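You operate a simulated robot arm through the tools that you are given. There is no shell and no other tool. Be economical: measure what you need, move in short steps, check, and stop when the job is done.

Carry out the task below with a simulated two-armed robot. There is one attempt and no reset: what you move stays moved.

Task
On the clear stretch of the work table, fold the rag in half.

Only the result counts: the job must be done as asked and must still hold three seconds after the hand-in. Knocking over, shifting, dropping, spilling or breaking anything else fails it. Flat cloth is picked up by pressing the open fingertips on it (5 to 10 N) and closing them slowly along it; thin cloth reads only 2 to 8 mm in the jaws.

Robot
Two 7-joint arms with two-finger parallel grippers on one trunk, on a base that drives. Base frame: it is fixed to the floor where the robot stands at the start and does not move with it; the origin is under the middle of the robot, x ahead of it, y to its left, z up. Lengths are in m, angles in rad, forces in N, time in s.
The left shoulder is at the start at [0.08, 0.131, 0.947], the right one opposite. With the tool pointing down near the work surface each hand reaches from about 0.4 to 0.86 m from the robot's upright axis, wherever it stands, measured 20 degrees to its own side. Places, roughly: clear stretch of the work table [0.5, -0.1, 0.8]. Payload 1.57 kg a hand.
The TCP of each hand is the grasp point between the finger pads, 0.03 m short of the fingertips. In the tool frame z runs along the fingers and y along their closing line. The gripper opens to 0.11 m. The fingers are 0.024 m wide and 0.012 m thick; the gripper's body (0.048 by 0.112 m) begins 0.078 m behind the TCP.
Orientation is that of the tool frame in the base frame, as a unit quaternion [x, y, z, w]. With the fingers straight down and closing along the base's y, the tool's x points along the base's -x, its y along +y and its z along -z.

Tools
- The arms move only by the tool step_arm. It takes "left_rows", "right_rows" or both (then of equal length, played together; a hand with none holds still); each is text: rows parted by semicolons, each of 7 numbers parted by spaces: the turn, a rotation vector about the tool's x, y, z in rad, then the shift along the tool's x, y, z in m, then the opening, from 0 (shut) to 1 (fully open). In form: wx wy wz dx dy dz gripper; .... A call has 1 to 20 rows; each row shifts and turns the commanded pose from where the row before left it, along the tool's axes as they then stand. Rows are played at 5 a second. More than 0.05 m and 0.15 rad between two rows, or a gripper value outside its range, and nothing of the call is played. A pose out of reach is approached as far as the arm can. The call stops where the force on the tool passes 40 N (or 10 N more than at its start, if that is more) or the arm is blocked; 0.2 s more then pass. The fingers move at their own pace (about 0.108 m/s each) and stop on an object; they squeeze with about 42 N. The grip force told is the motor's: it shows also when the fingers shut on nothing. Time passes only in rows, and 0.2 s behind the last, so rows that do not move let the fingers close. It gives the time, the measured TCP pose, the force on the tool (base axes), the opening and the grip force at its end, in the units of the frame above (readings bear some noise), with the torque about the TCP (base axes, N m) and any sound that the robot's microphone picked up, and new pictures: "views" is both (left out), scene, wrist or none (wrist: the cameras of the hands that moved).
- Cameras (640 x 400 px; columns grow to the right, rows downward): "scene" is now at [-0.0555, -0.0096, 1.4066]; the picture's right is [-0.12, -0.99, 0.00], its down [-0.67, 0.08, -0.74] and it looks along [0.73, -0.08, -0.68] (base axes); focal length 276 px, centre (320, 200). "left" rides on the left gripper at [0.07, -0.016, -0.141] in its tool frame; the picture's right is [0.23, 0.97, 0.00], its down [-0.85, 0.20, -0.48] and it looks along [-0.47, 0.11, 0.88] (tool axes); focal length 222 px, centre (320, 200). "right" rides on the right gripper at [0.07, 0.016, -0.141] in its tool frame; the picture's right is [-0.23, 0.97, 0.00], its down [-0.86, -0.20, -0.48] and it looks along [-0.47, -0.11, 0.88] (tool axes); focal length 222 px, centre (320, 200). There is no depth. A picture from a camera that has moved, and an enlarged one, comes with that camera's place and axes in the base frame and with its lens.
- steer(legs): drives the robot by 1 to 6 legs, each [ahead, left, turn to the left] in m, m and rad, along the robot's own axes; the way and the turn of a leg run together, so that a leg with both is an arc; at most 1.5 m and 3.142 rad a leg. The arms and the cameras ride along, it lands a little off, and it stops where it bumps. It gives what a move gives, and a new picture of the scene camera.
- turn_head(pan, tilt): turns the head with the scene camera to pan (to the left, within 1.902 rad either way) and tilt (down, from -0.506 to 1.204), counted from straight ahead of the robot. It gives what a move gives, and a new picture of the scene camera.
- inspect(camera, box): a new picture of the part [left, top, right, bottom] of that camera's present view, enlarged. No time passes.
- finish_job(): hands the job in; it is judged then, once.

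Go step by step. Nothing tells you exact positions but the pictures and the camera data: compare them with the known pose of the tool, close in by small moves and look again before you grip or let go. The budget is 120 turns and 260 pictures, counting those below and the enlarged ones. Unless the task says otherwise, let go and move clear before handing in, and close with one line.

The tools are called as name(argument=value, ...) on one line, values as JSON. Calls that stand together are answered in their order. step_arm: Moves the arms, as the interface text tells. Its arguments: {"type":"object","properties":{"left_rows":{"type":"string"},"right_rows":{"type":"string"},"views":{"type":"string","enum":["both","scene","wrist","none"]}},"required":[]} The other tools are called the same way: steer (legs) drives the base; turn_head (pan, tilt) turns the head that bears the scene camera; inspect (camera, box) takes an enlarged picture of a part of a camera's view; finish_job () hands the job in.

At the start:

```text
t: 0.0
left_tool_pos: [0.7065, 0.106, 1.0239]
left_orientation: [0.0, 1.0, 0.0, 0.0]
left_contact_force: [0.1, 0.1, -0.6]
left_wrist_torque: [0.04, -0.01, -0.01]
left_opening: 0.1103
left_finger_force: 0.1
right_tool_pos: [0.5716, -0.4222, 0.952]
right_orientation: [0.0, 1.0, 0.0, 0.0]
right_contact_force: [-0.3, -1.2, -0.1]
right_wrist_torque: [-0.01, -0.02, 0.03]
right_opening: 0.1102
right_finger_force: 0.2
robot x, y, heading: [0.0025, -0.0001, -0.001]
head pan, tilt: [-0.115, 0.744]
```

scene: 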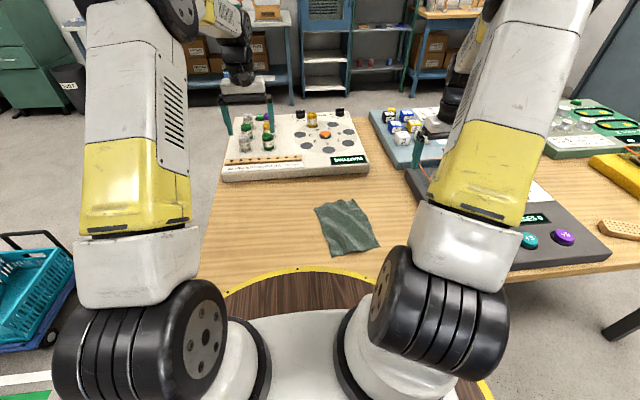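
right: 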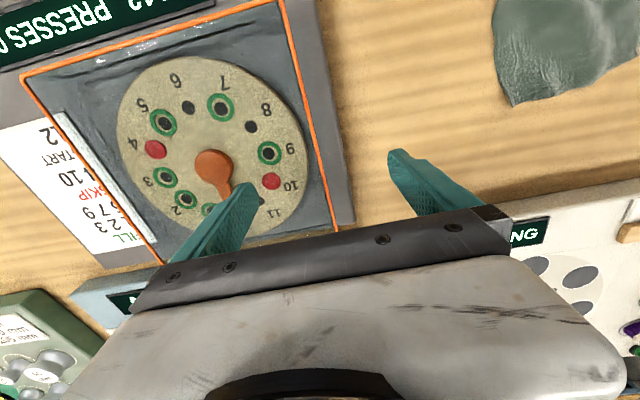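
left: 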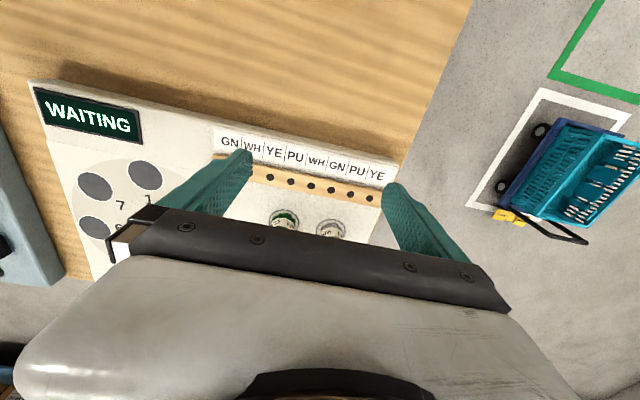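

The rag lies near the middle of the clear stretch, seen in the scene picture at about (347, 228). I'll enlarge it to measure its corners.

inspect(camera="scene", box=[290, 180, 410, 270])

inspect(camera="right", box=[400, 0, 640, 150])

```text
4.44 times, centred on (350, 225) of scene
camera zoom: at [-0.0555, -0.0096, 1.4066], right [-0.12, -0.99, 0.0], down [-0.67, 0.08, -0.74], along [0.73, -0.08, -0.68], focal length 1228 px, centre (187, 89)
```

zoom: 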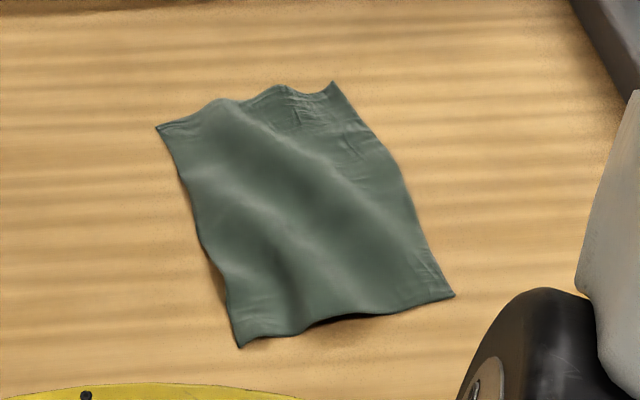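

```text
2.67 times, centred on (520, 75) of right
camera zoom: at [0.5021, -0.4055, 1.0937], right [0.23, 0.97, 0.0], down [0.86, -0.2, 0.48], along [0.47, -0.11, -0.88], focal length 592 px, centre (-213, 533)
```

zoom: 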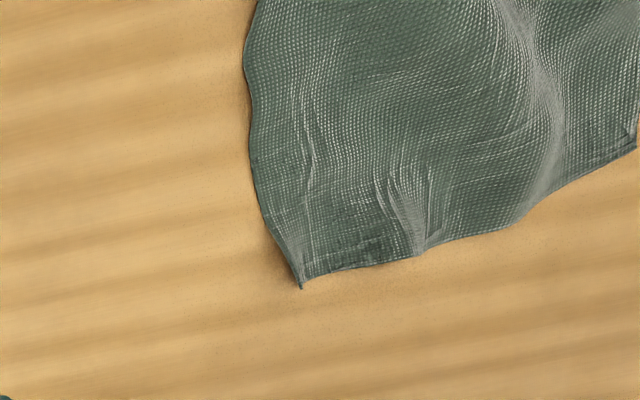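

Triangulating from two cameras, the table top is at z≈0.80. The rag corners are A(.586,-.186), B(.556,-.055), C(.367,-.085) and D(.388,-.221), so it's about 0.14 x 0.2 m with the long side nearly along x. I'll raise the right hand, then back the robot off a little and move right so both hands reach the rag.

step_arm(right_rows="0 0 0 0 0 -0.04 1; 0 0 0 0 0 -0.04 1; 0 0 0 0 0 -0.02 1", left_rows="0 0 0 0 0 -0.02 1; 0 0 0 0 0 -0.02 1; 0 0 0 0 0 0 1", views="none")

steer(legs=[[-0.14, 0, 0]])

```text
t: 0.8
left_tool_pos: [0.7074, 0.1067, 1.0627]
left_orientation: [0.0, 1.0, 0.0, 0.0]
left_contact_force: [-0.1, 0.2, 1.1]
left_wrist_torque: [0.02, 0.03, -0.02]
left_opening: 0.11
left_finger_force: 0.2
right_tool_pos: [0.5721, -0.4218, 1.0507]
right_orientation: [0.0, 1.0, 0.0, 0.0]
right_contact_force: [0.6, -0.2, 0.8]
right_wrist_torque: [0.02, 0.0, -0.01]
right_opening: 0.1099
right_finger_force: 0.1
robot x, y, heading: [-0.0022, -0.0018, -0.003]
head pan, tilt: [-0.115, 0.744]
```

```text
t: 2.1
left_tool_pos: [0.5677, 0.1052, 1.0633]
left_orientation: [0.001, 1.0, 0.0, 0.0]
left_contact_force: [-0.5, -0.1, -0.2]
left_wrist_torque: [0.01, 0.02, 0.01]
left_opening: 0.1099
left_finger_force: 0.1
right_tool_pos: [0.4333, -0.423, 1.0521]
right_orientation: [0.001, 1.0, 0.0, 0.0]
right_contact_force: [0.9, -0.1, 0.2]
right_wrist_torque: [-0.02, 0.01, 0.03]
right_opening: 0.11
right_finger_force: 0.0
robot x, y, heading: [-0.14, -0.0007, -0.001]
head pan, tilt: [-0.115, 0.744]
camera scene: at [-0.1941, -0.0094, 1.4067], right [-0.12, -0.99, 0.0], down [-0.67, 0.08, -0.74], along [0.73, -0.09, -0.68], focal length 276 px, centre (320, 200)
```

scene: 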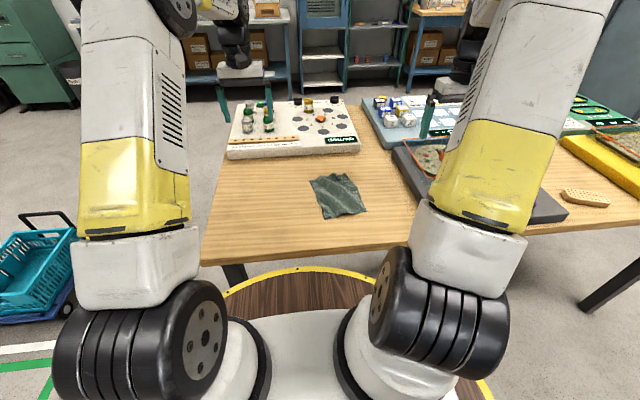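

Backing worked and the way to the right looks clear, so I'll slide right to centre on the rag.

steer(legs=[[0, -0.13, 0.1]])

```text
t: 3.4
left_tool_pos: [0.5609, 0.0433, 1.0627]
left_orientation: [-0.049, 0.999, 0.0, 0.0]
left_contact_force: [-0.6, -0.3, -0.3]
left_wrist_torque: [-0.03, 0.01, 0.02]
left_opening: 0.1099
left_finger_force: 0.0
right_tool_pos: [0.4769, -0.4953, 1.0502]
right_orientation: [-0.048, 0.999, 0.0, 0.0]
right_contact_force: [-0.3, -0.1, -1.2]
right_wrist_torque: [0.0, 0.0, -0.01]
right_opening: 0.1101
right_finger_force: 0.1
robot x, y, heading: [-0.1286, -0.131, 0.09]
head pan, tilt: [-0.115, 0.744]
camera scene: at [-0.1869, -0.1449, 1.4066], right [-0.02, -1.0, 0.0], down [-0.68, 0.01, -0.74], along [0.74, -0.01, -0.68], focal length 276 px, centre (320, 200)
```

scene: 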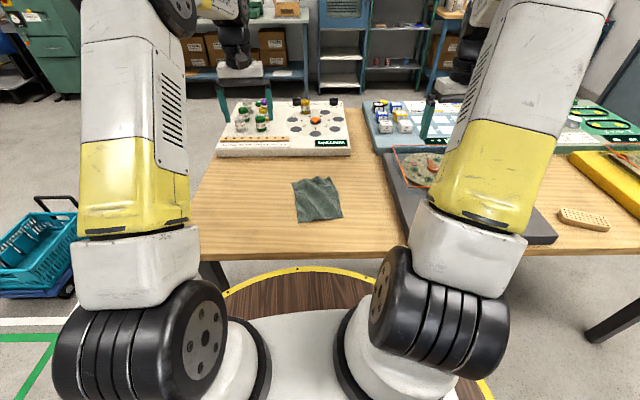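

Next I'll yaw both hands so they close along the rag's long axis, with the cameras facing outward.

step_arm(left_rows="0 0 0.1358 0 0 0 1; 0 0 0.1358 0 0 0 1; 0 0 0.1358 0 0 0 1; 0 0 0.1358 0 0 0 1; 0 0 0.1358 0 0 0 1; 0 0 0.1358 0 0 0 1; 0 0 0.1358 0 0 0 1; 0 0 0.1358 0 0 0 1; 0 0 0.1358 0 0 0 1; 0 0 0.1358 0 0 0 1; 0 0 0.1358 0 0 0 1", right_rows="0 0 -0.1498 0 0 0 1; 0 0 -0.1498 0 0 0 1; 0 0 -0.1498 0 0 0 1; 0 0 -0.1498 0 0 0 1; 0 0 -0.1498 0 0 0 1; 0 0 -0.1498 0 0 0 1; 0 0 -0.1498 0 0 0 1; 0 0 -0.1498 0 0 0 1; 0 0 -0.1498 0 0 0 1; 0 0 -0.1498 0 0 0 1; 0 0 -0.1498 0 0 0 1")

```text
t: 5.8
left_tool_pos: [0.5593, 0.0434, 1.0626]
left_orientation: [0.644, 0.765, 0.0, -0.001]
left_contact_force: [-0.1, 0.5, 0.2]
left_wrist_torque: [0.0, -0.01, -0.01]
left_opening: 0.1099
left_finger_force: 0.1
right_tool_pos: [0.4769, -0.4954, 1.0493]
right_orientation: [0.767, -0.642, -0.001, -0.001]
right_contact_force: [-0.6, -0.5, -0.1]
right_wrist_torque: [0.0, -0.02, 0.01]
right_opening: 0.1104
right_finger_force: 0.1
robot x, y, heading: [-0.1344, -0.133, 0.098]
head pan, tilt: [-0.115, 0.744]
camera scene: at [-0.1869, -0.145, 1.4066], right [-0.02, -1.0, 0.0], down [-0.68, 0.01, -0.74], along [0.74, -0.01, -0.68], focal length 276 px, centre (320, 200)
camera right: at [0.4733, -0.5667, 1.1932], right [-1.0, 0.05, 0.0], down [0.05, 0.88, 0.48], along [0.03, 0.48, -0.88], focal length 222 px, centre (320, 200)
camera left: at [0.532, 0.1094, 1.203], right [0.92, 0.39, 0.0], down [0.34, -0.81, 0.48], along [0.19, -0.44, -0.88], focal length 222 px, centre (320, 200)
```

scene: 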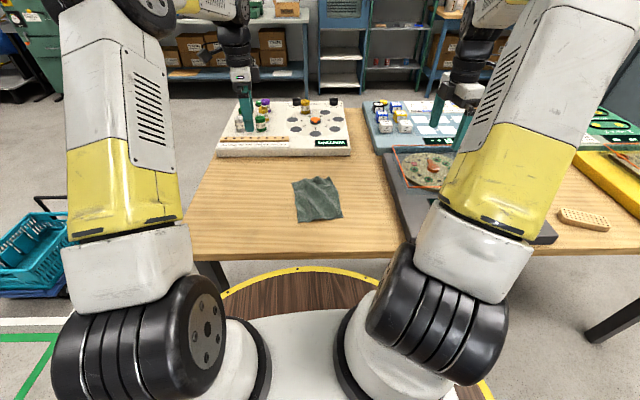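
right: 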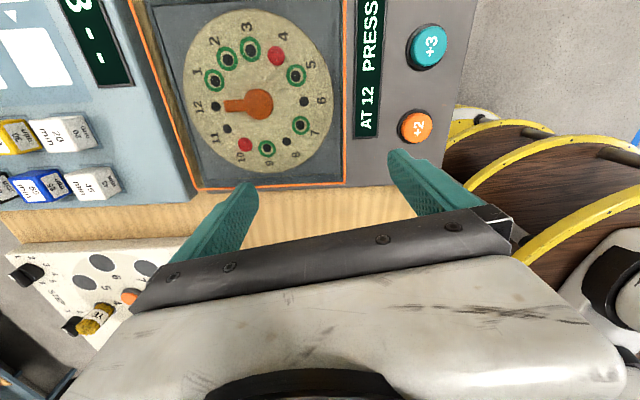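
left: 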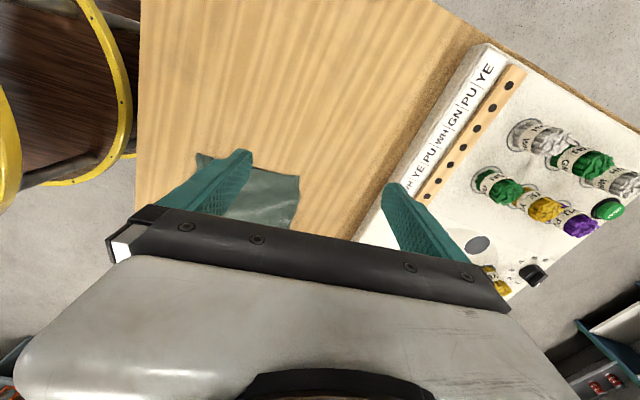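

The hands are now aligned with the rag. I'll tilt both slightly outward for wrist clearance and bring them over the near corners C (left hand) and D (right hand) at z≈0.93.

step_arm(left_rows="0 -0.075 0 0 0 0 0.45; 0 -0.075 0 0 0 0 0.45; 0 0 0 -0.01467 -0.02734 0.00221 0.45; 0 0 0 -0.01467 -0.02734 0.00221 0.45; 0 0 0 -0.01467 -0.02734 0.00221 0.45; 0 0 0 -0.01467 -0.02734 0.00221 0.45; 0 0 0 -0.01467 -0.02734 0.00221 0.45; 0 0 0 -0.01467 -0.02734 0.00221 0.45; 0 0 0 -0.01467 -0.02734 0.00221 0.45; 0 0 0 0.0066 0 0.0437 0.45; 0 0 0 0.0066 0 0.0437 0.45; 0 0 0 0.0066 0 0.0437 0.45; 0 0 0 0 0 0 0.45", right_rows="0 -0.075 0 0 0 0 0.45; 0 -0.075 0 0 0 0 0.45; 0 0 0 -0.0419 0.0027 0.0063 0.45; 0 0 0 -0.0419 0.0027 0.0063 0.45; 0 0 0 -0.0419 0.0027 0.0063 0.45; 0 0 0 -0.0419 0.0027 0.0063 0.45; 0 0 0 -0.0419 0.0027 0.0063 0.45; 0 0 0 -0.0419 0.0027 0.0063 0.45; 0 0 0 -0.0419 0.0027 0.0063 0.45; 0 0 0 0.0059 0 0.0392 0.45; 0 0 0 0.0059 0 0.0392 0.45; 0 0 0 0.0059 0 0.0392 0.45; 0 0 0 0 0 0 0.45")

```text
t: 8.6
left_tool_pos: [0.3897, -0.0929, 0.9292]
left_orientation: [0.641, 0.764, -0.048, 0.058]
left_contact_force: [-1.1, 0.2, -0.4]
left_wrist_torque: [-0.01, -0.02, -0.04]
left_opening: 0.0496
left_finger_force: 0.1
right_tool_pos: [0.4067, -0.2069, 0.9335]
right_orientation: [0.763, -0.642, -0.057, -0.049]
right_contact_force: [0.2, 0.8, 0.9]
right_wrist_torque: [-0.01, -0.02, 0.01]
right_opening: 0.0495
right_finger_force: 0.0
robot x, y, heading: [-0.135, -0.1296, 0.096]
head pan, tilt: [-0.115, 0.744]
camera scene: at [-0.187, -0.145, 1.4066], right [-0.02, -1.0, 0.0], down [-0.68, 0.01, -0.74], along [0.74, -0.01, -0.68], focal length 276 px, centre (320, 200)
camera right: at [0.4062, -0.2984, 1.0641], right [-1.0, 0.05, 0.03], down [0.06, 0.8, 0.6], along [0.01, 0.6, -0.8], focal length 222 px, centre (320, 200)
camera left: at [0.3578, -0.0072, 1.0578], right [0.92, 0.39, -0.03], down [0.33, -0.73, 0.6], along [0.21, -0.56, -0.8], focal length 222 px, centre (320, 200)
```

scene: 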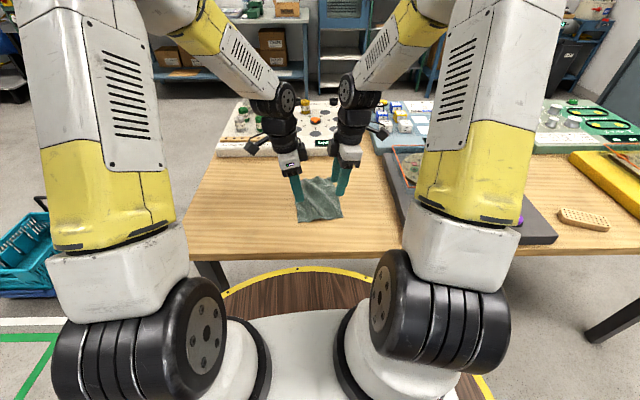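
right: 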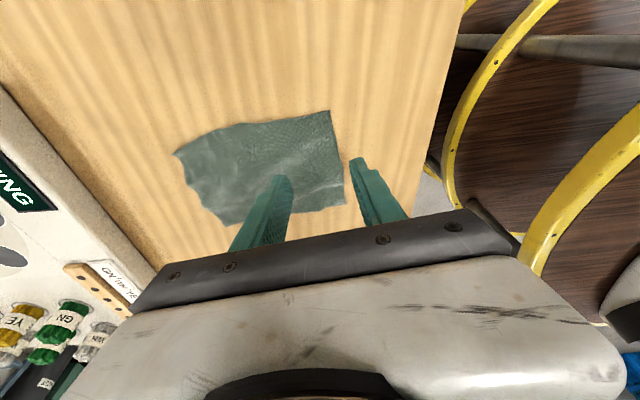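
left: 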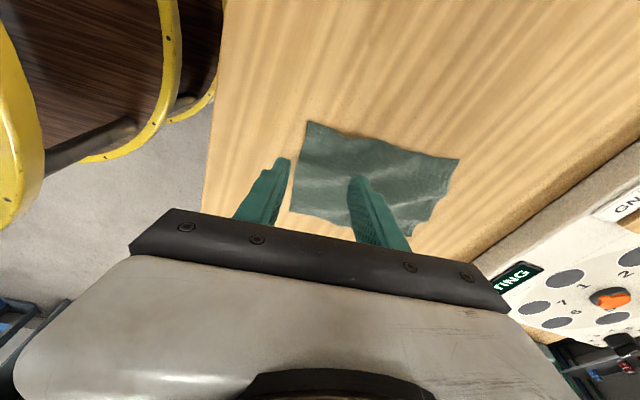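

Both views agree on the corners to within about 5 mm. I'll move inward by 15 mm so both fingertips of each hand land on the cloth, then descend to just above it.

step_arm(left_rows="0 0 0 0 0.015 0 0.32; 0 0 0 0.0046 0 0.0303 0.32; 0 0 0 0.0046 0 0.0303 0.32; 0 0 0 0.0046 0 0.0303 0.32; 0 0 0 0 0 0 0.32", right_rows="0 0 0 0.004 -0.015 0 0.32; 0 0 0 0.0048 0 0.0318 0.32; 0 0 0 0.0048 0 0.0318 0.32; 0 0 0 0.0048 0 0.0318 0.32; 0 0 0 0 0 0 0.32")

```text
t: 9.8
left_tool_pos: [0.4035, -0.089, 0.8364]
left_orientation: [0.64, 0.764, -0.048, 0.057]
left_contact_force: [0.5, 0.5, -0.1]
left_wrist_torque: [0.02, 0.01, 0.0]
left_opening: 0.0351
left_finger_force: 0.1
right_tool_pos: [0.422, -0.2089, 0.8356]
right_orientation: [0.763, -0.642, -0.058, -0.049]
right_contact_force: [-0.1, 1.0, -0.2]
right_wrist_torque: [0.0, 0.0, 0.01]
right_opening: 0.0353
right_finger_force: 0.1
robot x, y, heading: [-0.1315, -0.1327, 0.097]
head pan, tilt: [-0.115, 0.744]
camera scene: at [-0.187, -0.145, 1.4066], right [-0.02, -1.0, 0.0], down [-0.68, 0.01, -0.74], along [0.74, -0.01, -0.68], focal length 276 px, centre (320, 200)
camera right: at [0.4212, -0.2993, 0.9653], right [-1.0, 0.05, 0.03], down [0.06, 0.8, 0.6], along [0.01, 0.6, -0.8], focal length 222 px, centre (320, 200)
camera left: at [0.371, -0.004, 0.9654], right [0.92, 0.39, -0.03], down [0.33, -0.73, 0.6], along [0.21, -0.56, -0.8], focal length 222 px, centre (320, 200)
```

scene: 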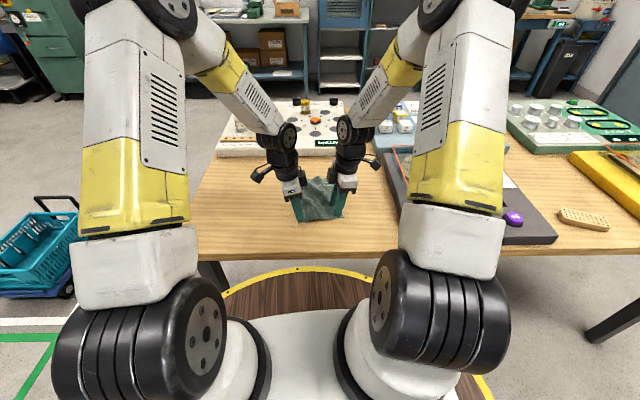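
right: 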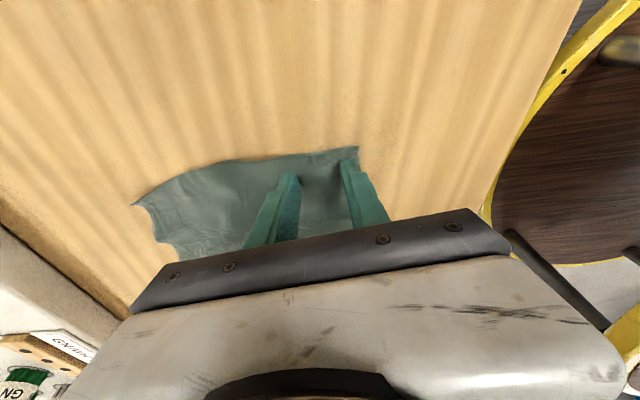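
left: 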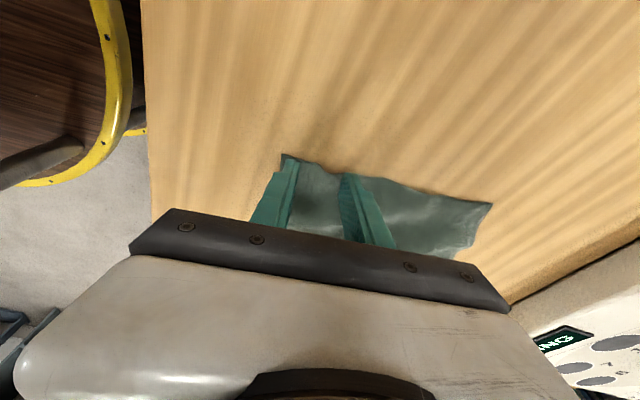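

The tips are just above the cloth near each corner. I'll lower in small steps until the force reads 5–10 N.

step_arm(left_rows="0 0 0 0 0 0.002 0.32; 0 0 0 0 0 0.002 0.32; 0 0 0 0 0 0.001 0.32; 0 0 0 0 0 0 0.32", right_rows="0 0 0 0 0 0.002 0.32; 0 0 0 0 0 0.002 0.32; 0 0 0 0 0 0.001 0.32; 0 0 0 0 0 0 0.32", views="none")

```text
t: 10.7
left_tool_pos: [0.4049, -0.0902, 0.8326]
left_orientation: [0.641, 0.764, -0.047, 0.058]
left_contact_force: [-1.0, 0.7, 0.7]
left_wrist_torque: [0.0, 0.02, 0.0]
left_opening: 0.0352
left_finger_force: 0.1
right_tool_pos: [0.4242, -0.2068, 0.8325]
right_orientation: [0.764, -0.641, -0.055, -0.05]
right_contact_force: [-1.9, -0.6, 11.0]
right_wrist_torque: [-0.12, 0.14, -0.01]
right_opening: 0.0361
right_finger_force: 0.1
robot x, y, heading: [-0.1319, -0.1265, 0.093]
head pan, tilt: [-0.115, 0.744]
stopped in row 4 (right hand): the force on the tool passed its limit at 42 N (the readings are from after the stop); the commanded pose is now the measured one
```

The right hand is touching at 11 N. The left needs another millimetre or so.

step_arm(left_rows="0 0 0 0 0 0.001 0.32; 0 0 0 0 0 0.001 0.32; 0 0 0 0 0 0 0.32", right_rows="0 0 0 0 0 0 0.32; 0 0 0 0 0 0 0.32; 0 0 0 0 0 0 0.32", views="none")

```text
t: 11.5
left_tool_pos: [0.4051, -0.089, 0.8311]
left_orientation: [0.641, 0.764, -0.047, 0.06]
left_contact_force: [-1.4, 3.0, 30.9]
left_wrist_torque: [0.15, 0.77, -0.07]
left_opening: 0.0353
left_finger_force: 0.1
right_tool_pos: [0.4227, -0.2054, 0.8328]
right_orientation: [0.764, -0.641, -0.054, -0.05]
right_contact_force: [1.3, -0.8, 14.1]
right_wrist_torque: [-0.19, 0.07, 0.02]
right_opening: 0.036
right_finger_force: 0.5
robot x, y, heading: [-0.1351, -0.1288, 0.097]
head pan, tilt: [-0.115, 0.744]
```

That's a bit too hard on the left, so I'll ease it off by just under a millimetre and the right by a touch.

step_arm(left_rows="0 0 0 0 0 -0.0009 0.32; 0 0 0 0 0 0 0.32", right_rows="0 0 0 0 0 -0.0002 0.32; 0 0 0 0 0 0 0.32", views="wrist")

```text
t: 12.1
left_tool_pos: [0.4038, -0.0907, 0.8319]
left_orientation: [0.641, 0.763, -0.048, 0.058]
left_contact_force: [2.5, 0.1, 21.3]
left_wrist_torque: [0.03, 0.43, 0.01]
left_opening: 0.0336
left_finger_force: 0.2
right_tool_pos: [0.4226, -0.2074, 0.8323]
right_orientation: [0.763, -0.642, -0.057, -0.05]
right_contact_force: [0.3, -0.6, 18.3]
right_wrist_torque: [-0.18, 0.1, 0.05]
right_opening: 0.0358
right_finger_force: 0.0
robot x, y, heading: [-0.1332, -0.1289, 0.095]
head pan, tilt: [-0.115, 0.744]
camera right: at [0.4218, -0.2985, 0.9632], right [-1.0, 0.05, 0.03], down [0.06, 0.8, 0.6], along [0.01, 0.6, -0.8], focal length 222 px, centre (320, 200)
camera left: at [0.3721, -0.0046, 0.9607], right [0.92, 0.39, -0.03], down [0.33, -0.73, 0.6], along [0.21, -0.56, -0.8], focal length 222 px, centre (320, 200)
```

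right: 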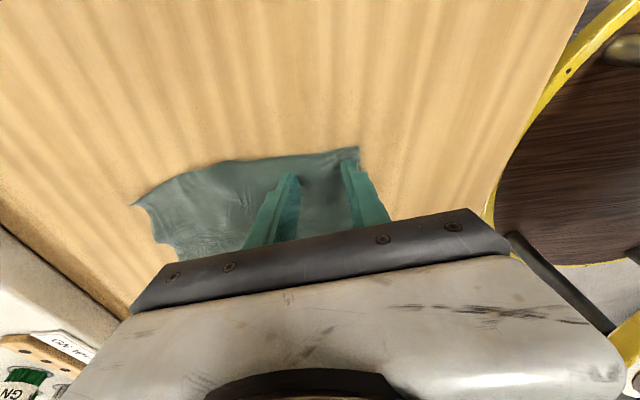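
left: 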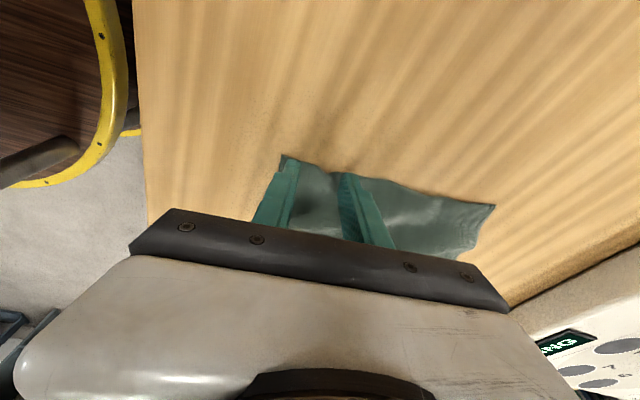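

Each hand is still pressing about 20 N, so I'll ease both off by half a millimetre more and read again.

step_arm(left_rows="0 0 0 0 0 -0.0006 0.32; 0 0 0 0 0 0 0.32", right_rows="0 0 0 0 0 -0.0005 0.32; 0 0 0 0 0 0 0.32", views="none")

```text
t: 12.7
left_tool_pos: [0.405, -0.0889, 0.832]
left_orientation: [0.641, 0.764, -0.048, 0.058]
left_contact_force: [1.4, -2.1, 16.8]
left_wrist_torque: [-0.05, 0.32, 0.07]
left_opening: 0.0336
left_finger_force: 0.0
right_tool_pos: [0.423, -0.2073, 0.8335]
right_orientation: [0.763, -0.641, -0.057, -0.05]
right_contact_force: [2.1, -0.7, 10.0]
right_wrist_torque: [-0.1, 0.01, 0.04]
right_opening: 0.0356
right_finger_force: 0.3
robot x, y, heading: [-0.1315, -0.1319, 0.096]
head pan, tilt: [-0.115, 0.744]
```

The right hand is good at 10 N. I'll ease the left a little more, then close both slowly along the cloth.

step_arm(left_rows="0 0 0 0 0 -0.0008 0.32; 0 0 0 0 0 0 0.3; 0 0 0 0 0 0 0.27; 0 0 0 0 0 0 0.24; 0 0 0 0 0 0 0.21; 0 0 0 0 0 0 0.18; 0 0 0 0 0 0 0.15; 0 0 0 0 0 0 0.12; 0 0 0 0 0 0 0.09; 0 0 0 0 0 0 0.06; 0 0 0 0 0 0 0.03; 0 0 0 0 0 0 0; 0 0 0 0 0 0 0; 0 0 0 0 0 0 0", right_rows="0 0 0 0 0 0 0.32; 0 0 0 0 0 0 0.3; 0 0 0 0 0 0 0.27; 0 0 0 0 0 0 0.24; 0 0 0 0 0 0 0.21; 0 0 0 0 0 0 0.18; 0 0 0 0 0 0 0.15; 0 0 0 0 0 0 0.12; 0 0 0 0 0 0 0.09; 0 0 0 0 0 0 0.06; 0 0 0 0 0 0 0.03; 0 0 0 0 0 0 0; 0 0 0 0 0 0 0; 0 0 0 0 0 0 0", views="wrist")

```text
t: 15.7
left_tool_pos: [0.4044, -0.0893, 0.8328]
left_orientation: [0.641, 0.763, -0.048, 0.058]
left_contact_force: [-0.6, 0.8, 1.3]
left_wrist_torque: [0.04, 0.06, -0.04]
left_opening: 0.003
left_finger_force: 24.2
right_tool_pos: [0.4235, -0.2073, 0.8326]
right_orientation: [0.764, -0.641, -0.058, -0.049]
right_contact_force: [0.9, 0.3, 5.5]
right_wrist_torque: [-0.05, 0.02, -0.02]
right_opening: 0.0066
right_finger_force: 26.6
robot x, y, heading: [-0.1346, -0.1308, 0.093]
head pan, tilt: [-0.115, 0.744]
camera right: at [0.4221, -0.2983, 0.9634], right [-1.0, 0.05, 0.03], down [0.06, 0.8, 0.6], along [0.01, 0.6, -0.8], focal length 222 px, centre (320, 200)
camera left: at [0.3727, -0.0039, 0.9612], right [0.92, 0.39, -0.03], down [0.33, -0.73, 0.6], along [0.21, -0.56, -0.8], focal length 222 px, centre (320, 200)
```

right: 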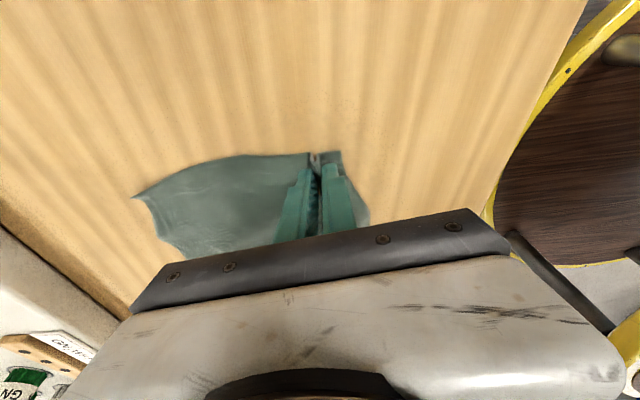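
left: 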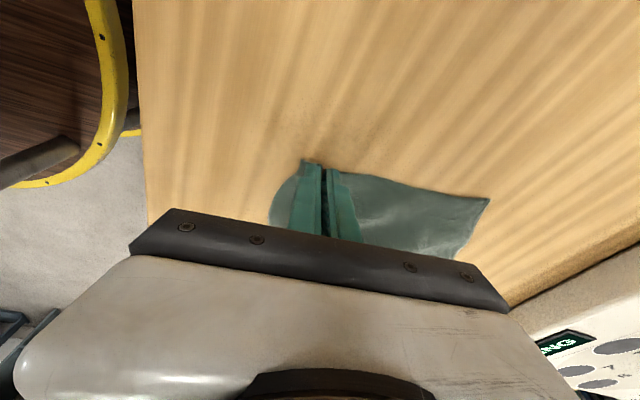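

Both jaws read a cloth thickness (3 and 6.6 mm). I'll lift 3 cm and check the hold.

step_arm(left_rows="0 0 0 -0.0022 0 -0.0148 0; 0 0 0 -0.0022 0 -0.0148 0; 0 0 0 0 0 0 0", right_rows="0 0 0 -0.0022 0 -0.0148 0; 0 0 0 -0.0022 0 -0.0148 0; 0 0 0 0 0 0 0")

inspect(camera="scene", box=[250, 140, 390, 240])

```text
t: 16.5
left_tool_pos: [0.4043, -0.0909, 0.8621]
left_orientation: [0.642, 0.763, -0.048, 0.057]
left_contact_force: [0.2, -0.2, -0.2]
left_wrist_torque: [-0.01, 0.0, -0.03]
left_opening: 0.0028
left_finger_force: 24.1
right_tool_pos: [0.4234, -0.2075, 0.8621]
right_orientation: [0.763, -0.642, -0.057, -0.049]
right_contact_force: [0.4, 0.5, -0.3]
right_wrist_torque: [-0.04, 0.04, 0.01]
right_opening: 0.0066
right_finger_force: 26.3
robot x, y, heading: [-0.1374, -0.1302, 0.098]
head pan, tilt: [-0.115, 0.744]
camera scene: at [-0.1869, -0.145, 1.4066], right [-0.02, -1.0, 0.0], down [-0.68, 0.01, -0.74], along [0.74, -0.01, -0.68], focal length 276 px, centre (320, 200)
camera right: at [0.422, -0.2986, 0.9923], right [-1.0, 0.05, 0.03], down [0.06, 0.8, 0.6], along [0.01, 0.6, -0.8], focal length 222 px, centre (320, 200)
camera left: at [0.3727, -0.0045, 0.991], right [0.92, 0.39, -0.03], down [0.33, -0.73, 0.6], along [0.21, -0.56, -0.8], focal length 222 px, centre (320, 200)
```

scene: 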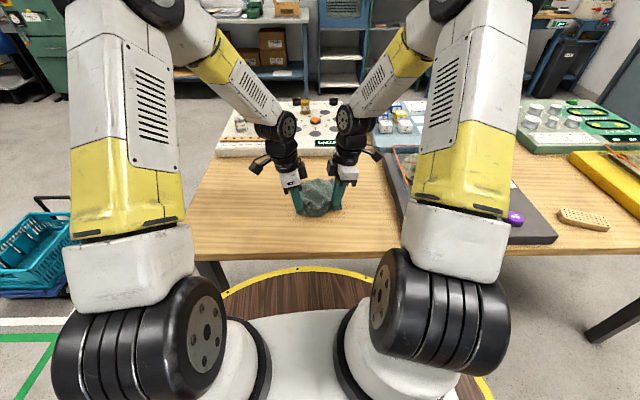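
right: 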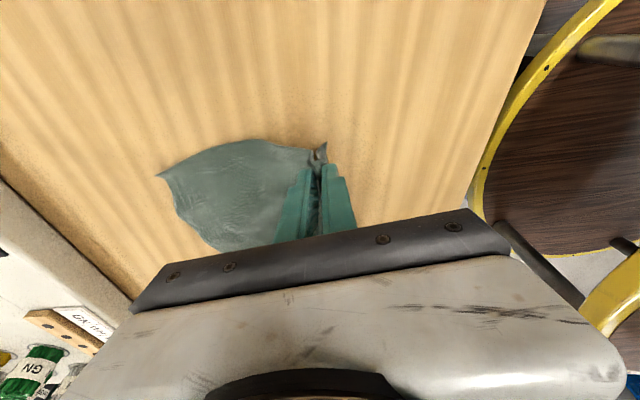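
left: 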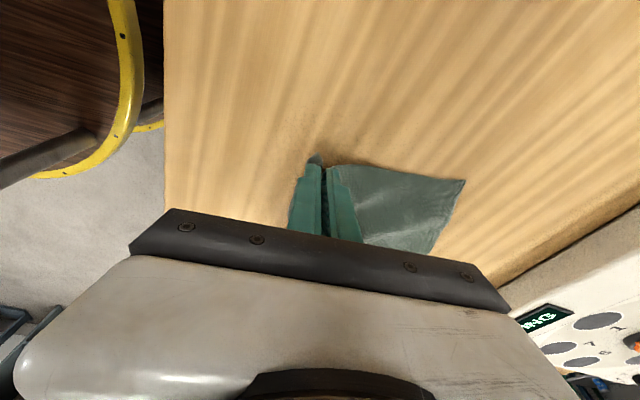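

```text
4.00 times, centred on (320, 190) of scene
camera zoom: at [-0.1869, -0.145, 1.4066], right [-0.02, -1.0, 0.0], down [-0.68, 0.01, -0.74], along [0.74, -0.01, -0.68], focal length 1105 px, centre (320, 240)
```

zoom: 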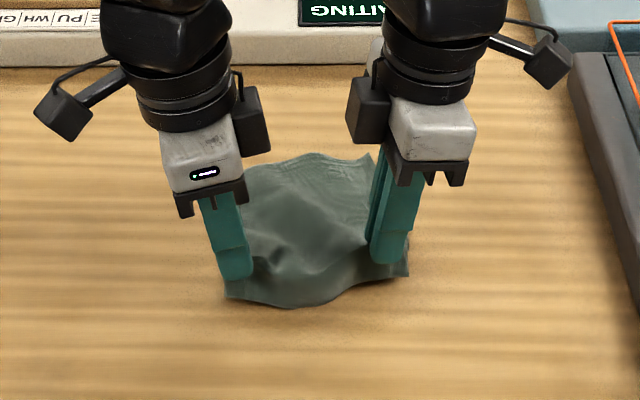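

Both hands hold, but a flap of 1–2 cm sticks out past the fingers and would end up folded back on itself. I'll set the cloth down again, open, and regrip right at the edge.

step_arm(left_rows="0 0 0 0.0022 0 0.0148 0; 0 0 0 0.0022 0 0.0144 0; 0 0 0 0 0 0 0.05; 0 0 0 0 0 0 0.12; 0 0 0 0 0 0 0.19; 0 0 0 0 0 0 0.26; 0 0 0 0 0 0 0.33; 0 0 0 0 0 0 0.36", right_rows="0 0 0 0.0022 0 0.0148 0; 0 0 0 0.0022 0 0.0144 0; 0 0 0 0 0 0 0.05; 0 0 0 0 0 0 0.12; 0 0 0 0 0 0 0.19; 0 0 0 0 0 0 0.26; 0 0 0 0 0 0 0.33; 0 0 0 0 0 0 0.36", views="none")

step_arm(left_rows="0 0 0 -0.003 0 -0.0198 0.36; 0 0 0 0 -0.02 0 0.36; 0 0 0 0 -0.01 0 0.36; 0 0 0 0 0 0 0.36", right_rows="0 0 0 -0.003 0 -0.0198 0.36; 0 0 0 0 0.02 0 0.36; 0 0 0 0 0.01 0 0.36; 0 0 0 0 0 0 0.36", views="wrist")

inspect(camera="scene", box=[250, 140, 390, 240])

```text
t: 18.3
left_tool_pos: [0.4043, -0.0893, 0.8327]
left_orientation: [0.642, 0.763, -0.048, 0.058]
left_contact_force: [2.2, -0.1, 11.1]
left_wrist_torque: [0.03, 0.2, -0.02]
left_opening: 0.0372
left_finger_force: 0.0
right_tool_pos: [0.4235, -0.208, 0.8333]
right_orientation: [0.763, -0.642, -0.057, -0.05]
right_contact_force: [2.0, -0.2, 11.8]
right_wrist_torque: [-0.09, 0.01, 0.01]
right_opening: 0.0372
right_finger_force: 0.1
robot x, y, heading: [-0.1316, -0.1301, 0.098]
head pan, tilt: [-0.115, 0.744]
```

```text
t: 19.3
left_tool_pos: [0.3748, -0.0945, 0.8534]
left_orientation: [0.642, 0.763, -0.048, 0.057]
left_contact_force: [0.5, -0.1, 0.6]
left_wrist_torque: [0.02, 0.02, -0.03]
left_opening: 0.0395
left_finger_force: 0.0
right_tool_pos: [0.3929, -0.2128, 0.8516]
right_orientation: [0.763, -0.642, -0.057, -0.049]
right_contact_force: [-0.3, -0.1, -0.4]
right_wrist_torque: [0.01, -0.01, 0.0]
right_opening: 0.0394
right_finger_force: 0.0
robot x, y, heading: [-0.1304, -0.134, 0.096]
head pan, tilt: [-0.115, 0.744]
camera right: at [0.3911, -0.3028, 0.9822], right [-1.0, 0.05, 0.03], down [0.06, 0.8, 0.6], along [0.01, 0.6, -0.8], focal length 222 px, centre (320, 200)
camera left: at [0.3423, -0.0095, 0.9815], right [0.92, 0.39, -0.03], down [0.33, -0.73, 0.6], along [0.21, -0.56, -0.8], focal length 222 px, centre (320, 200)
```

right: 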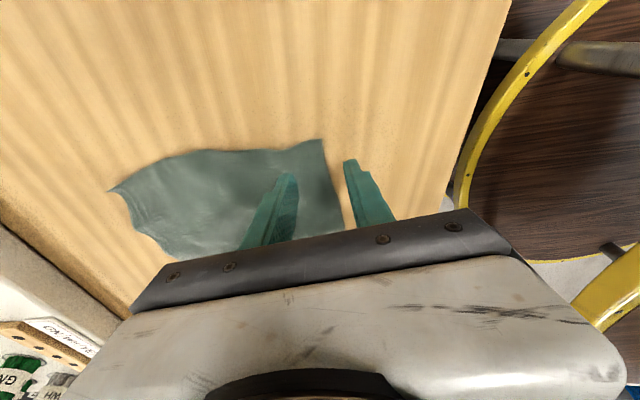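
left: 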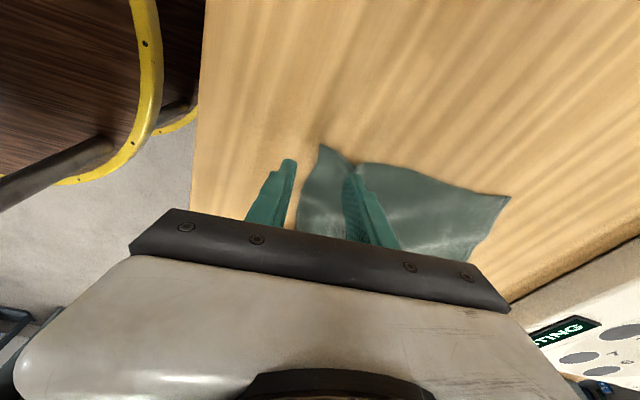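

```text
4.00 times, centred on (320, 190) of scene
camera zoom: at [-0.1869, -0.145, 1.4066], right [-0.02, -1.0, 0.0], down [-0.68, 0.01, -0.74], along [0.74, -0.01, -0.68], focal length 1105 px, centre (320, 240)
```

zoom: 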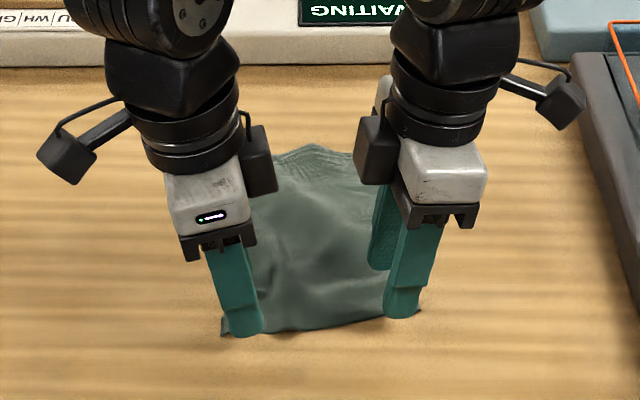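

The cloth springs flat again, and the fingers now straddle the near edge. I'll press down to the same height and close slowly.

step_arm(left_rows="0 0 0 0.0015 0 0.0099 0.36; 0 0 0 0.0015 0 0.0099 0.36; 0 0 0 0 0 0 0.36", right_rows="0 0 0 0.0015 0 0.0099 0.36; 0 0 0 0.0015 0 0.0099 0.36; 0 0 0 0 0 0 0.36", views="none")

```text
t: 20.1
left_tool_pos: [0.376, -0.0953, 0.8323]
left_orientation: [0.642, 0.763, -0.048, 0.057]
left_contact_force: [-0.1, -0.2, 0.7]
left_wrist_torque: [0.01, -0.01, 0.0]
left_opening: 0.0396
left_finger_force: 0.0
right_tool_pos: [0.3927, -0.2115, 0.833]
right_orientation: [0.763, -0.642, -0.057, -0.05]
right_contact_force: [-0.1, -0.1, 5.5]
right_wrist_torque: [-0.04, -0.16, 0.0]
right_opening: 0.0395
right_finger_force: 0.0
robot x, y, heading: [-0.1317, -0.1281, 0.094]
head pan, tilt: [-0.115, 0.744]
```

step_arm(left_rows="0 0 0 0 0 0.0006 0.36; 0 0 0 0 0 0 0.36", right_rows="0 0 0 0 0 0.0002 0.36; 0 0 0 0 0 0 0.36", views="none")

```text
t: 20.7
left_tool_pos: [0.3762, -0.0961, 0.833]
left_orientation: [0.642, 0.763, -0.048, 0.058]
left_contact_force: [0.1, 0.3, 1.3]
left_wrist_torque: [-0.01, -0.03, 0.0]
left_opening: 0.0394
left_finger_force: 0.0
right_tool_pos: [0.3932, -0.2119, 0.8333]
right_orientation: [0.764, -0.641, -0.057, -0.05]
right_contact_force: [-0.9, 0.3, 8.2]
right_wrist_torque: [0.0, -0.18, -0.02]
right_opening: 0.0389
right_finger_force: 0.0
robot x, y, heading: [-0.1346, -0.1315, 0.097]
head pan, tilt: [-0.115, 0.744]
```

The right hand presses 8 N. The left is barely in contact, so I'll bring it down another 0.6 mm and close both slowly.

step_arm(left_rows="0 0 0 0 0 0.0006 0.36; 0 0 0 0 0 0.0003 0.36; 0 0 0 0 0 0 0.33; 0 0 0 0 0 0 0.3; 0 0 0 0 0 0 0.27; 0 0 0 0 0 0 0.24; 0 0 0 0 0 0 0.21; 0 0 0 0 0 0 0.18; 0 0 0 0 0 0 0.15; 0 0 0 0 0 0 0.12; 0 0 0 0 0 0 0.09; 0 0 0 0 0 0 0.06; 0 0 0 0 0 0 0.03; 0 0 0 0 0 0 0; 0 0 0 0 0 0 0; 0 0 0 0 0 0 0", right_rows="0 0 0 0 0 0 0.36; 0 0 0 0 0 0 0.36; 0 0 0 0 0 0 0.33; 0 0 0 0 0 0 0.3; 0 0 0 0 0 0 0.27; 0 0 0 0 0 0 0.24; 0 0 0 0 0 0 0.21; 0 0 0 0 0 0 0.18; 0 0 0 0 0 0 0.15; 0 0 0 0 0 0 0.12; 0 0 0 0 0 0 0.09; 0 0 0 0 0 0 0.06; 0 0 0 0 0 0 0.03; 0 0 0 0 0 0 0; 0 0 0 0 0 0 0; 0 0 0 0 0 0 0", views="none")

step_arm(left_rows="0 0 0 -0.0022 0 -0.0148 0; 0 0 0 -0.0022 0 -0.0148 0; 0 0 0 0 0 0 0", right_rows="0 0 0 -0.0022 0 -0.0148 0; 0 0 0 -0.0022 0 -0.0148 0; 0 0 0 0 0 0 0", views="wrist")

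inspect(camera="scene", box=[250, 140, 390, 240])

```text
t: 24.1
left_tool_pos: [0.3769, -0.0962, 0.8314]
left_orientation: [0.641, 0.764, -0.047, 0.06]
left_contact_force: [5.4, 1.4, 30.1]
left_wrist_torque: [0.24, -0.3, -0.02]
left_opening: 0.0029
left_finger_force: 23.6
right_tool_pos: [0.3933, -0.2124, 0.8317]
right_orientation: [0.763, -0.642, -0.057, -0.049]
right_contact_force: [-0.8, -0.8, 6.7]
right_wrist_torque: [-0.07, 0.01, -0.02]
right_opening: 0.0024
right_finger_force: 24.1
robot x, y, heading: [-0.1332, -0.1302, 0.098]
head pan, tilt: [-0.115, 0.744]
```

```text
t: 24.9
left_tool_pos: [0.3748, -0.095, 0.8612]
left_orientation: [0.641, 0.764, -0.047, 0.057]
left_contact_force: [-0.6, 0.5, -0.1]
left_wrist_torque: [-0.02, 0.02, 0.04]
left_opening: 0.0023
left_finger_force: 23.8
right_tool_pos: [0.3935, -0.213, 0.8623]
right_orientation: [0.763, -0.642, -0.057, -0.049]
right_contact_force: [-0.4, 0.6, 1.0]
right_wrist_torque: [-0.03, -0.01, -0.04]
right_opening: 0.0025
right_finger_force: 23.7
robot x, y, heading: [-0.1377, -0.1302, 0.093]
head pan, tilt: [-0.115, 0.744]
camera right: at [0.3928, -0.3037, 0.9933], right [-1.0, 0.05, 0.03], down [0.06, 0.8, 0.6], along [0.01, 0.6, -0.8], focal length 222 px, centre (320, 200)
camera left: at [0.3432, -0.0088, 0.9898], right [0.92, 0.39, -0.03], down [0.33, -0.73, 0.6], along [0.21, -0.56, -0.8], focal length 222 px, centre (320, 200)
```

right: 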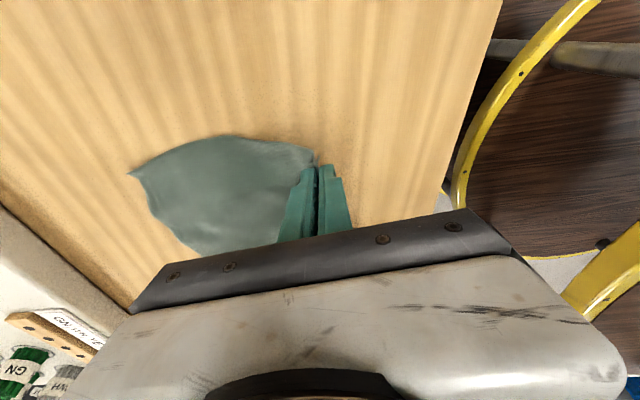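
left: 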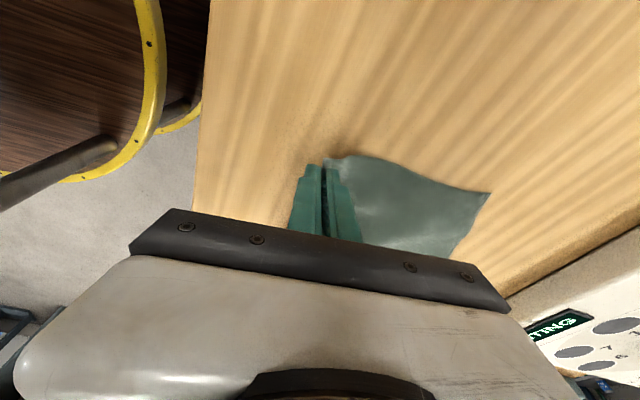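

```text
4.00 times, centred on (320, 190) of scene
camera zoom: at [-0.1869, -0.145, 1.4066], right [-0.02, -1.0, 0.0], down [-0.68, 0.01, -0.74], along [0.74, -0.01, -0.68], focal length 1105 px, centre (320, 240)
```

zoom: 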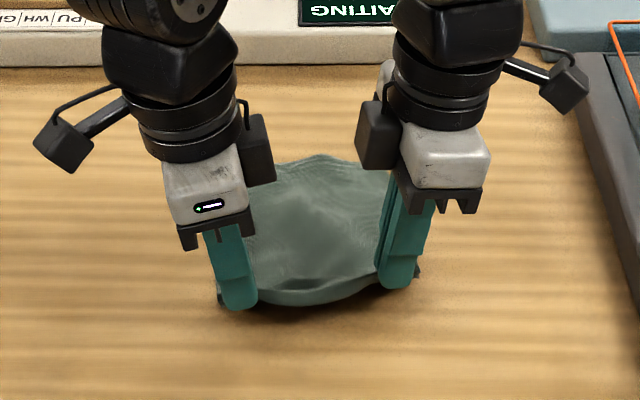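

Now it's a clean grip right at the edge. I'll carry both corners over in a low arc toward the far edge, pitching the hands so the gripped strip will lie outward, and stop above the far edge to check.

step_arm(left_rows="0.05 0 0 -0.003 0.012 -0.0198 0; 0.05 0 0 -0.0022 0.0142 -0.0156 0; 0.05 0 0 -0.0018 0.0167 -0.0136 0; 0.05 0 0 -0.0012 0.0186 -0.0108 0; 0.05 0 0 0 0.0196 -0.004 0; 0.05 0 0 0 0.0194 -0.0049 0; 0.05 0 0 0.0007 0.0206 -0.0012 0; 0.05 0 0 0.0018 0.0229 0.0043 0; 0 0 0 0.0022 0.0196 0.0078 0; 0 0 0 0 0 0 0", right_rows="-0.05 0 0 -0.003 -0.012 -0.0198 0; -0.05 0 0 -0.0022 -0.0142 -0.0156 0; -0.05 0 0 -0.0018 -0.0167 -0.0136 0; -0.05 0 0 -0.0012 -0.0186 -0.0108 0; -0.05 0 0 0 -0.0196 -0.004 0; -0.05 0 0 0 -0.0194 -0.0049 0; -0.05 0 0 0.0007 -0.0206 -0.0012 0; -0.05 0 0 0.0018 -0.0229 0.0043 0; 0 0 0 0.0022 -0.0196 0.0078 0; 0 0 0 0 0 0 0")

inspect(camera="scene", box=[250, 120, 390, 220])

```text
t: 27.1
left_tool_pos: [0.5322, -0.0684, 0.8856]
left_orientation: [0.64, 0.739, -0.198, -0.07]
left_contact_force: [-0.3, 0.2, 0.2]
left_wrist_torque: [0.02, -0.04, 0.0]
left_opening: 0.0024
left_finger_force: 24.3
right_tool_pos: [0.5505, -0.185, 0.8864]
right_orientation: [0.758, -0.618, -0.183, 0.104]
right_contact_force: [0.4, 0.0, -0.2]
right_wrist_torque: [-0.01, -0.03, 0.0]
right_opening: 0.0024
right_finger_force: 24.1
robot x, y, heading: [-0.1341, -0.1312, 0.094]
head pan, tilt: [-0.115, 0.744]
camera scene: at [-0.1869, -0.145, 1.4066], right [-0.02, -1.0, 0.0], down [-0.68, 0.01, -0.74], along [0.74, -0.01, -0.68], focal length 276 px, centre (320, 200)
camera right: at [0.6043, -0.2664, 1.0122], right [-0.91, 0.01, 0.41], down [0.23, 0.84, 0.49], along [-0.34, 0.54, -0.77], focal length 222 px, centre (320, 200)
camera left: at [0.5566, 0.0265, 1.0092], right [0.86, 0.32, -0.41], down [0.5, -0.72, 0.49], along [-0.14, -0.62, -0.77], focal length 222 px, centre (320, 200)
```

scene: 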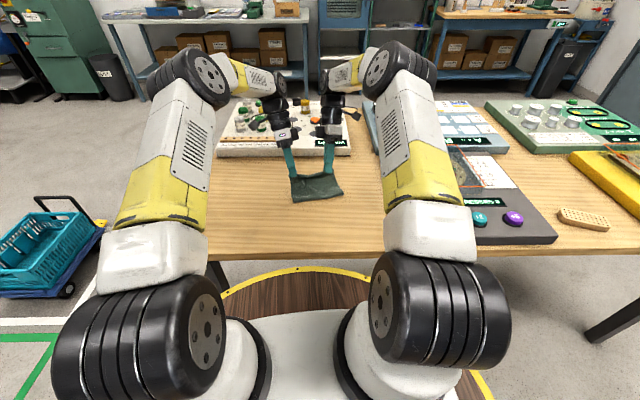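
right: 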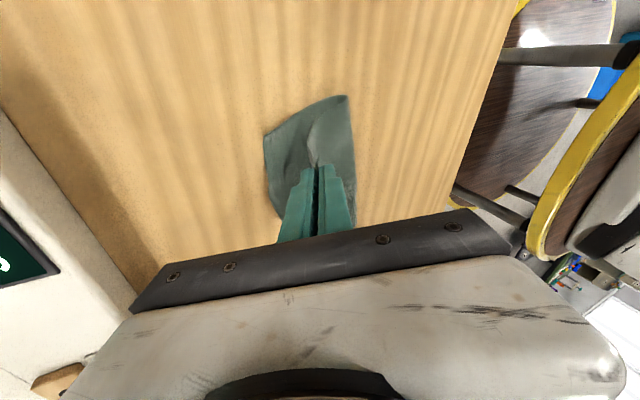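
left: 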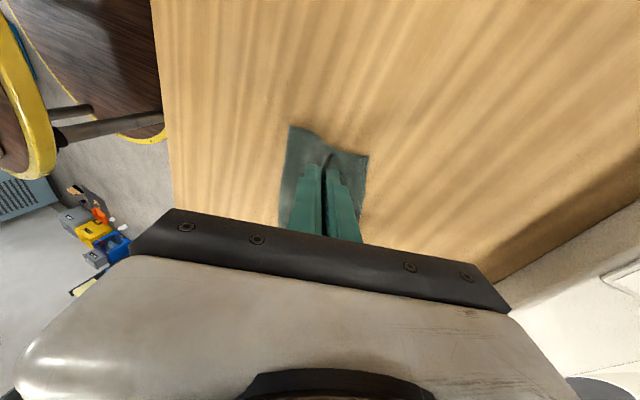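

```text
4.00 times, centred on (320, 170) of scene
camera zoom: at [-0.1869, -0.145, 1.4066], right [-0.02, -1.0, 0.0], down [-0.68, 0.01, -0.74], along [0.74, -0.01, -0.68], focal length 1105 px, centre (320, 320)
```

zoom: 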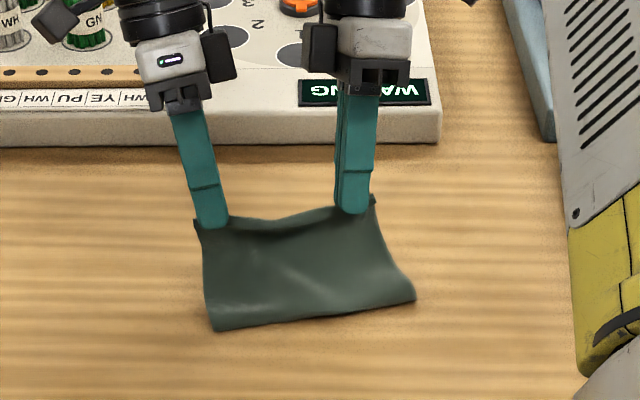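

The rag is draped over well, and the far edge is about 2.5 cm ahead of the tips. I'll go slightly forward and right and lower the corners onto the far edge.

step_arm(left_rows="0 0 0 0 0.0084 0.0129 0; 0 0 0 0 0.0084 0.0129 0; 0 0 0 0 0.0083 0.013 0; 0 0 0 0 0 0 0", right_rows="0 0 0 0.0045 -0.0081 0.0123 0; 0 0 0 0.0045 -0.0081 0.0123 0; 0 0 0 0.0046 -0.0081 0.0123 0; 0 0 0 0 0 0 0", views="wrist")

inspect(camera="scene", box=[250, 120, 390, 220])

```text
t: 28.1
left_tool_pos: [0.5423, -0.0729, 0.8412]
left_orientation: [0.64, 0.739, -0.198, -0.071]
left_contact_force: [-0.3, 0.3, -0.4]
left_wrist_torque: [0.03, -0.04, -0.01]
left_opening: 0.0025
left_finger_force: 23.7
right_tool_pos: [0.5611, -0.1918, 0.8422]
right_orientation: [0.758, -0.618, -0.183, 0.103]
right_contact_force: [-0.4, -0.1, 0.0]
right_wrist_torque: [-0.01, -0.02, 0.0]
right_opening: 0.0024
right_finger_force: 23.7
robot x, y, heading: [-0.1381, -0.1317, 0.095]
head pan, tilt: [-0.115, 0.744]
camera right: at [0.6139, -0.2713, 0.9667], right [-0.91, 0.01, 0.41], down [0.23, 0.84, 0.49], along [-0.34, 0.54, -0.77], focal length 222 px, centre (320, 200)
camera left: at [0.5656, 0.0225, 0.9642], right [0.86, 0.32, -0.41], down [0.5, -0.72, 0.49], along [-0.14, -0.62, -0.77], focal length 222 px, centre (320, 200)
```

right: 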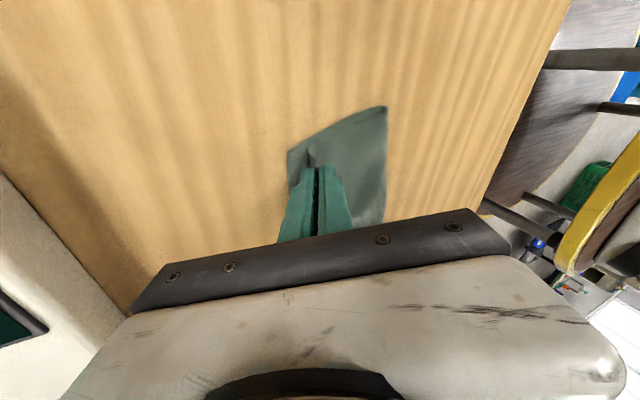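
left: 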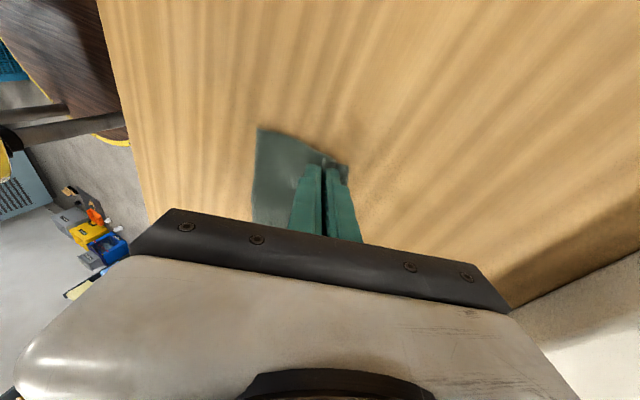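

```text
4.00 times, centred on (320, 170) of scene
camera zoom: at [-0.1869, -0.145, 1.4066], right [-0.02, -1.0, 0.0], down [-0.68, 0.01, -0.74], along [0.74, -0.01, -0.68], focal length 1105 px, centre (320, 320)
```

zoom: 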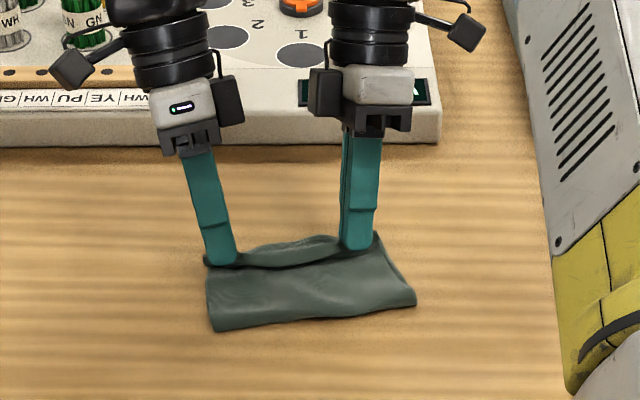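

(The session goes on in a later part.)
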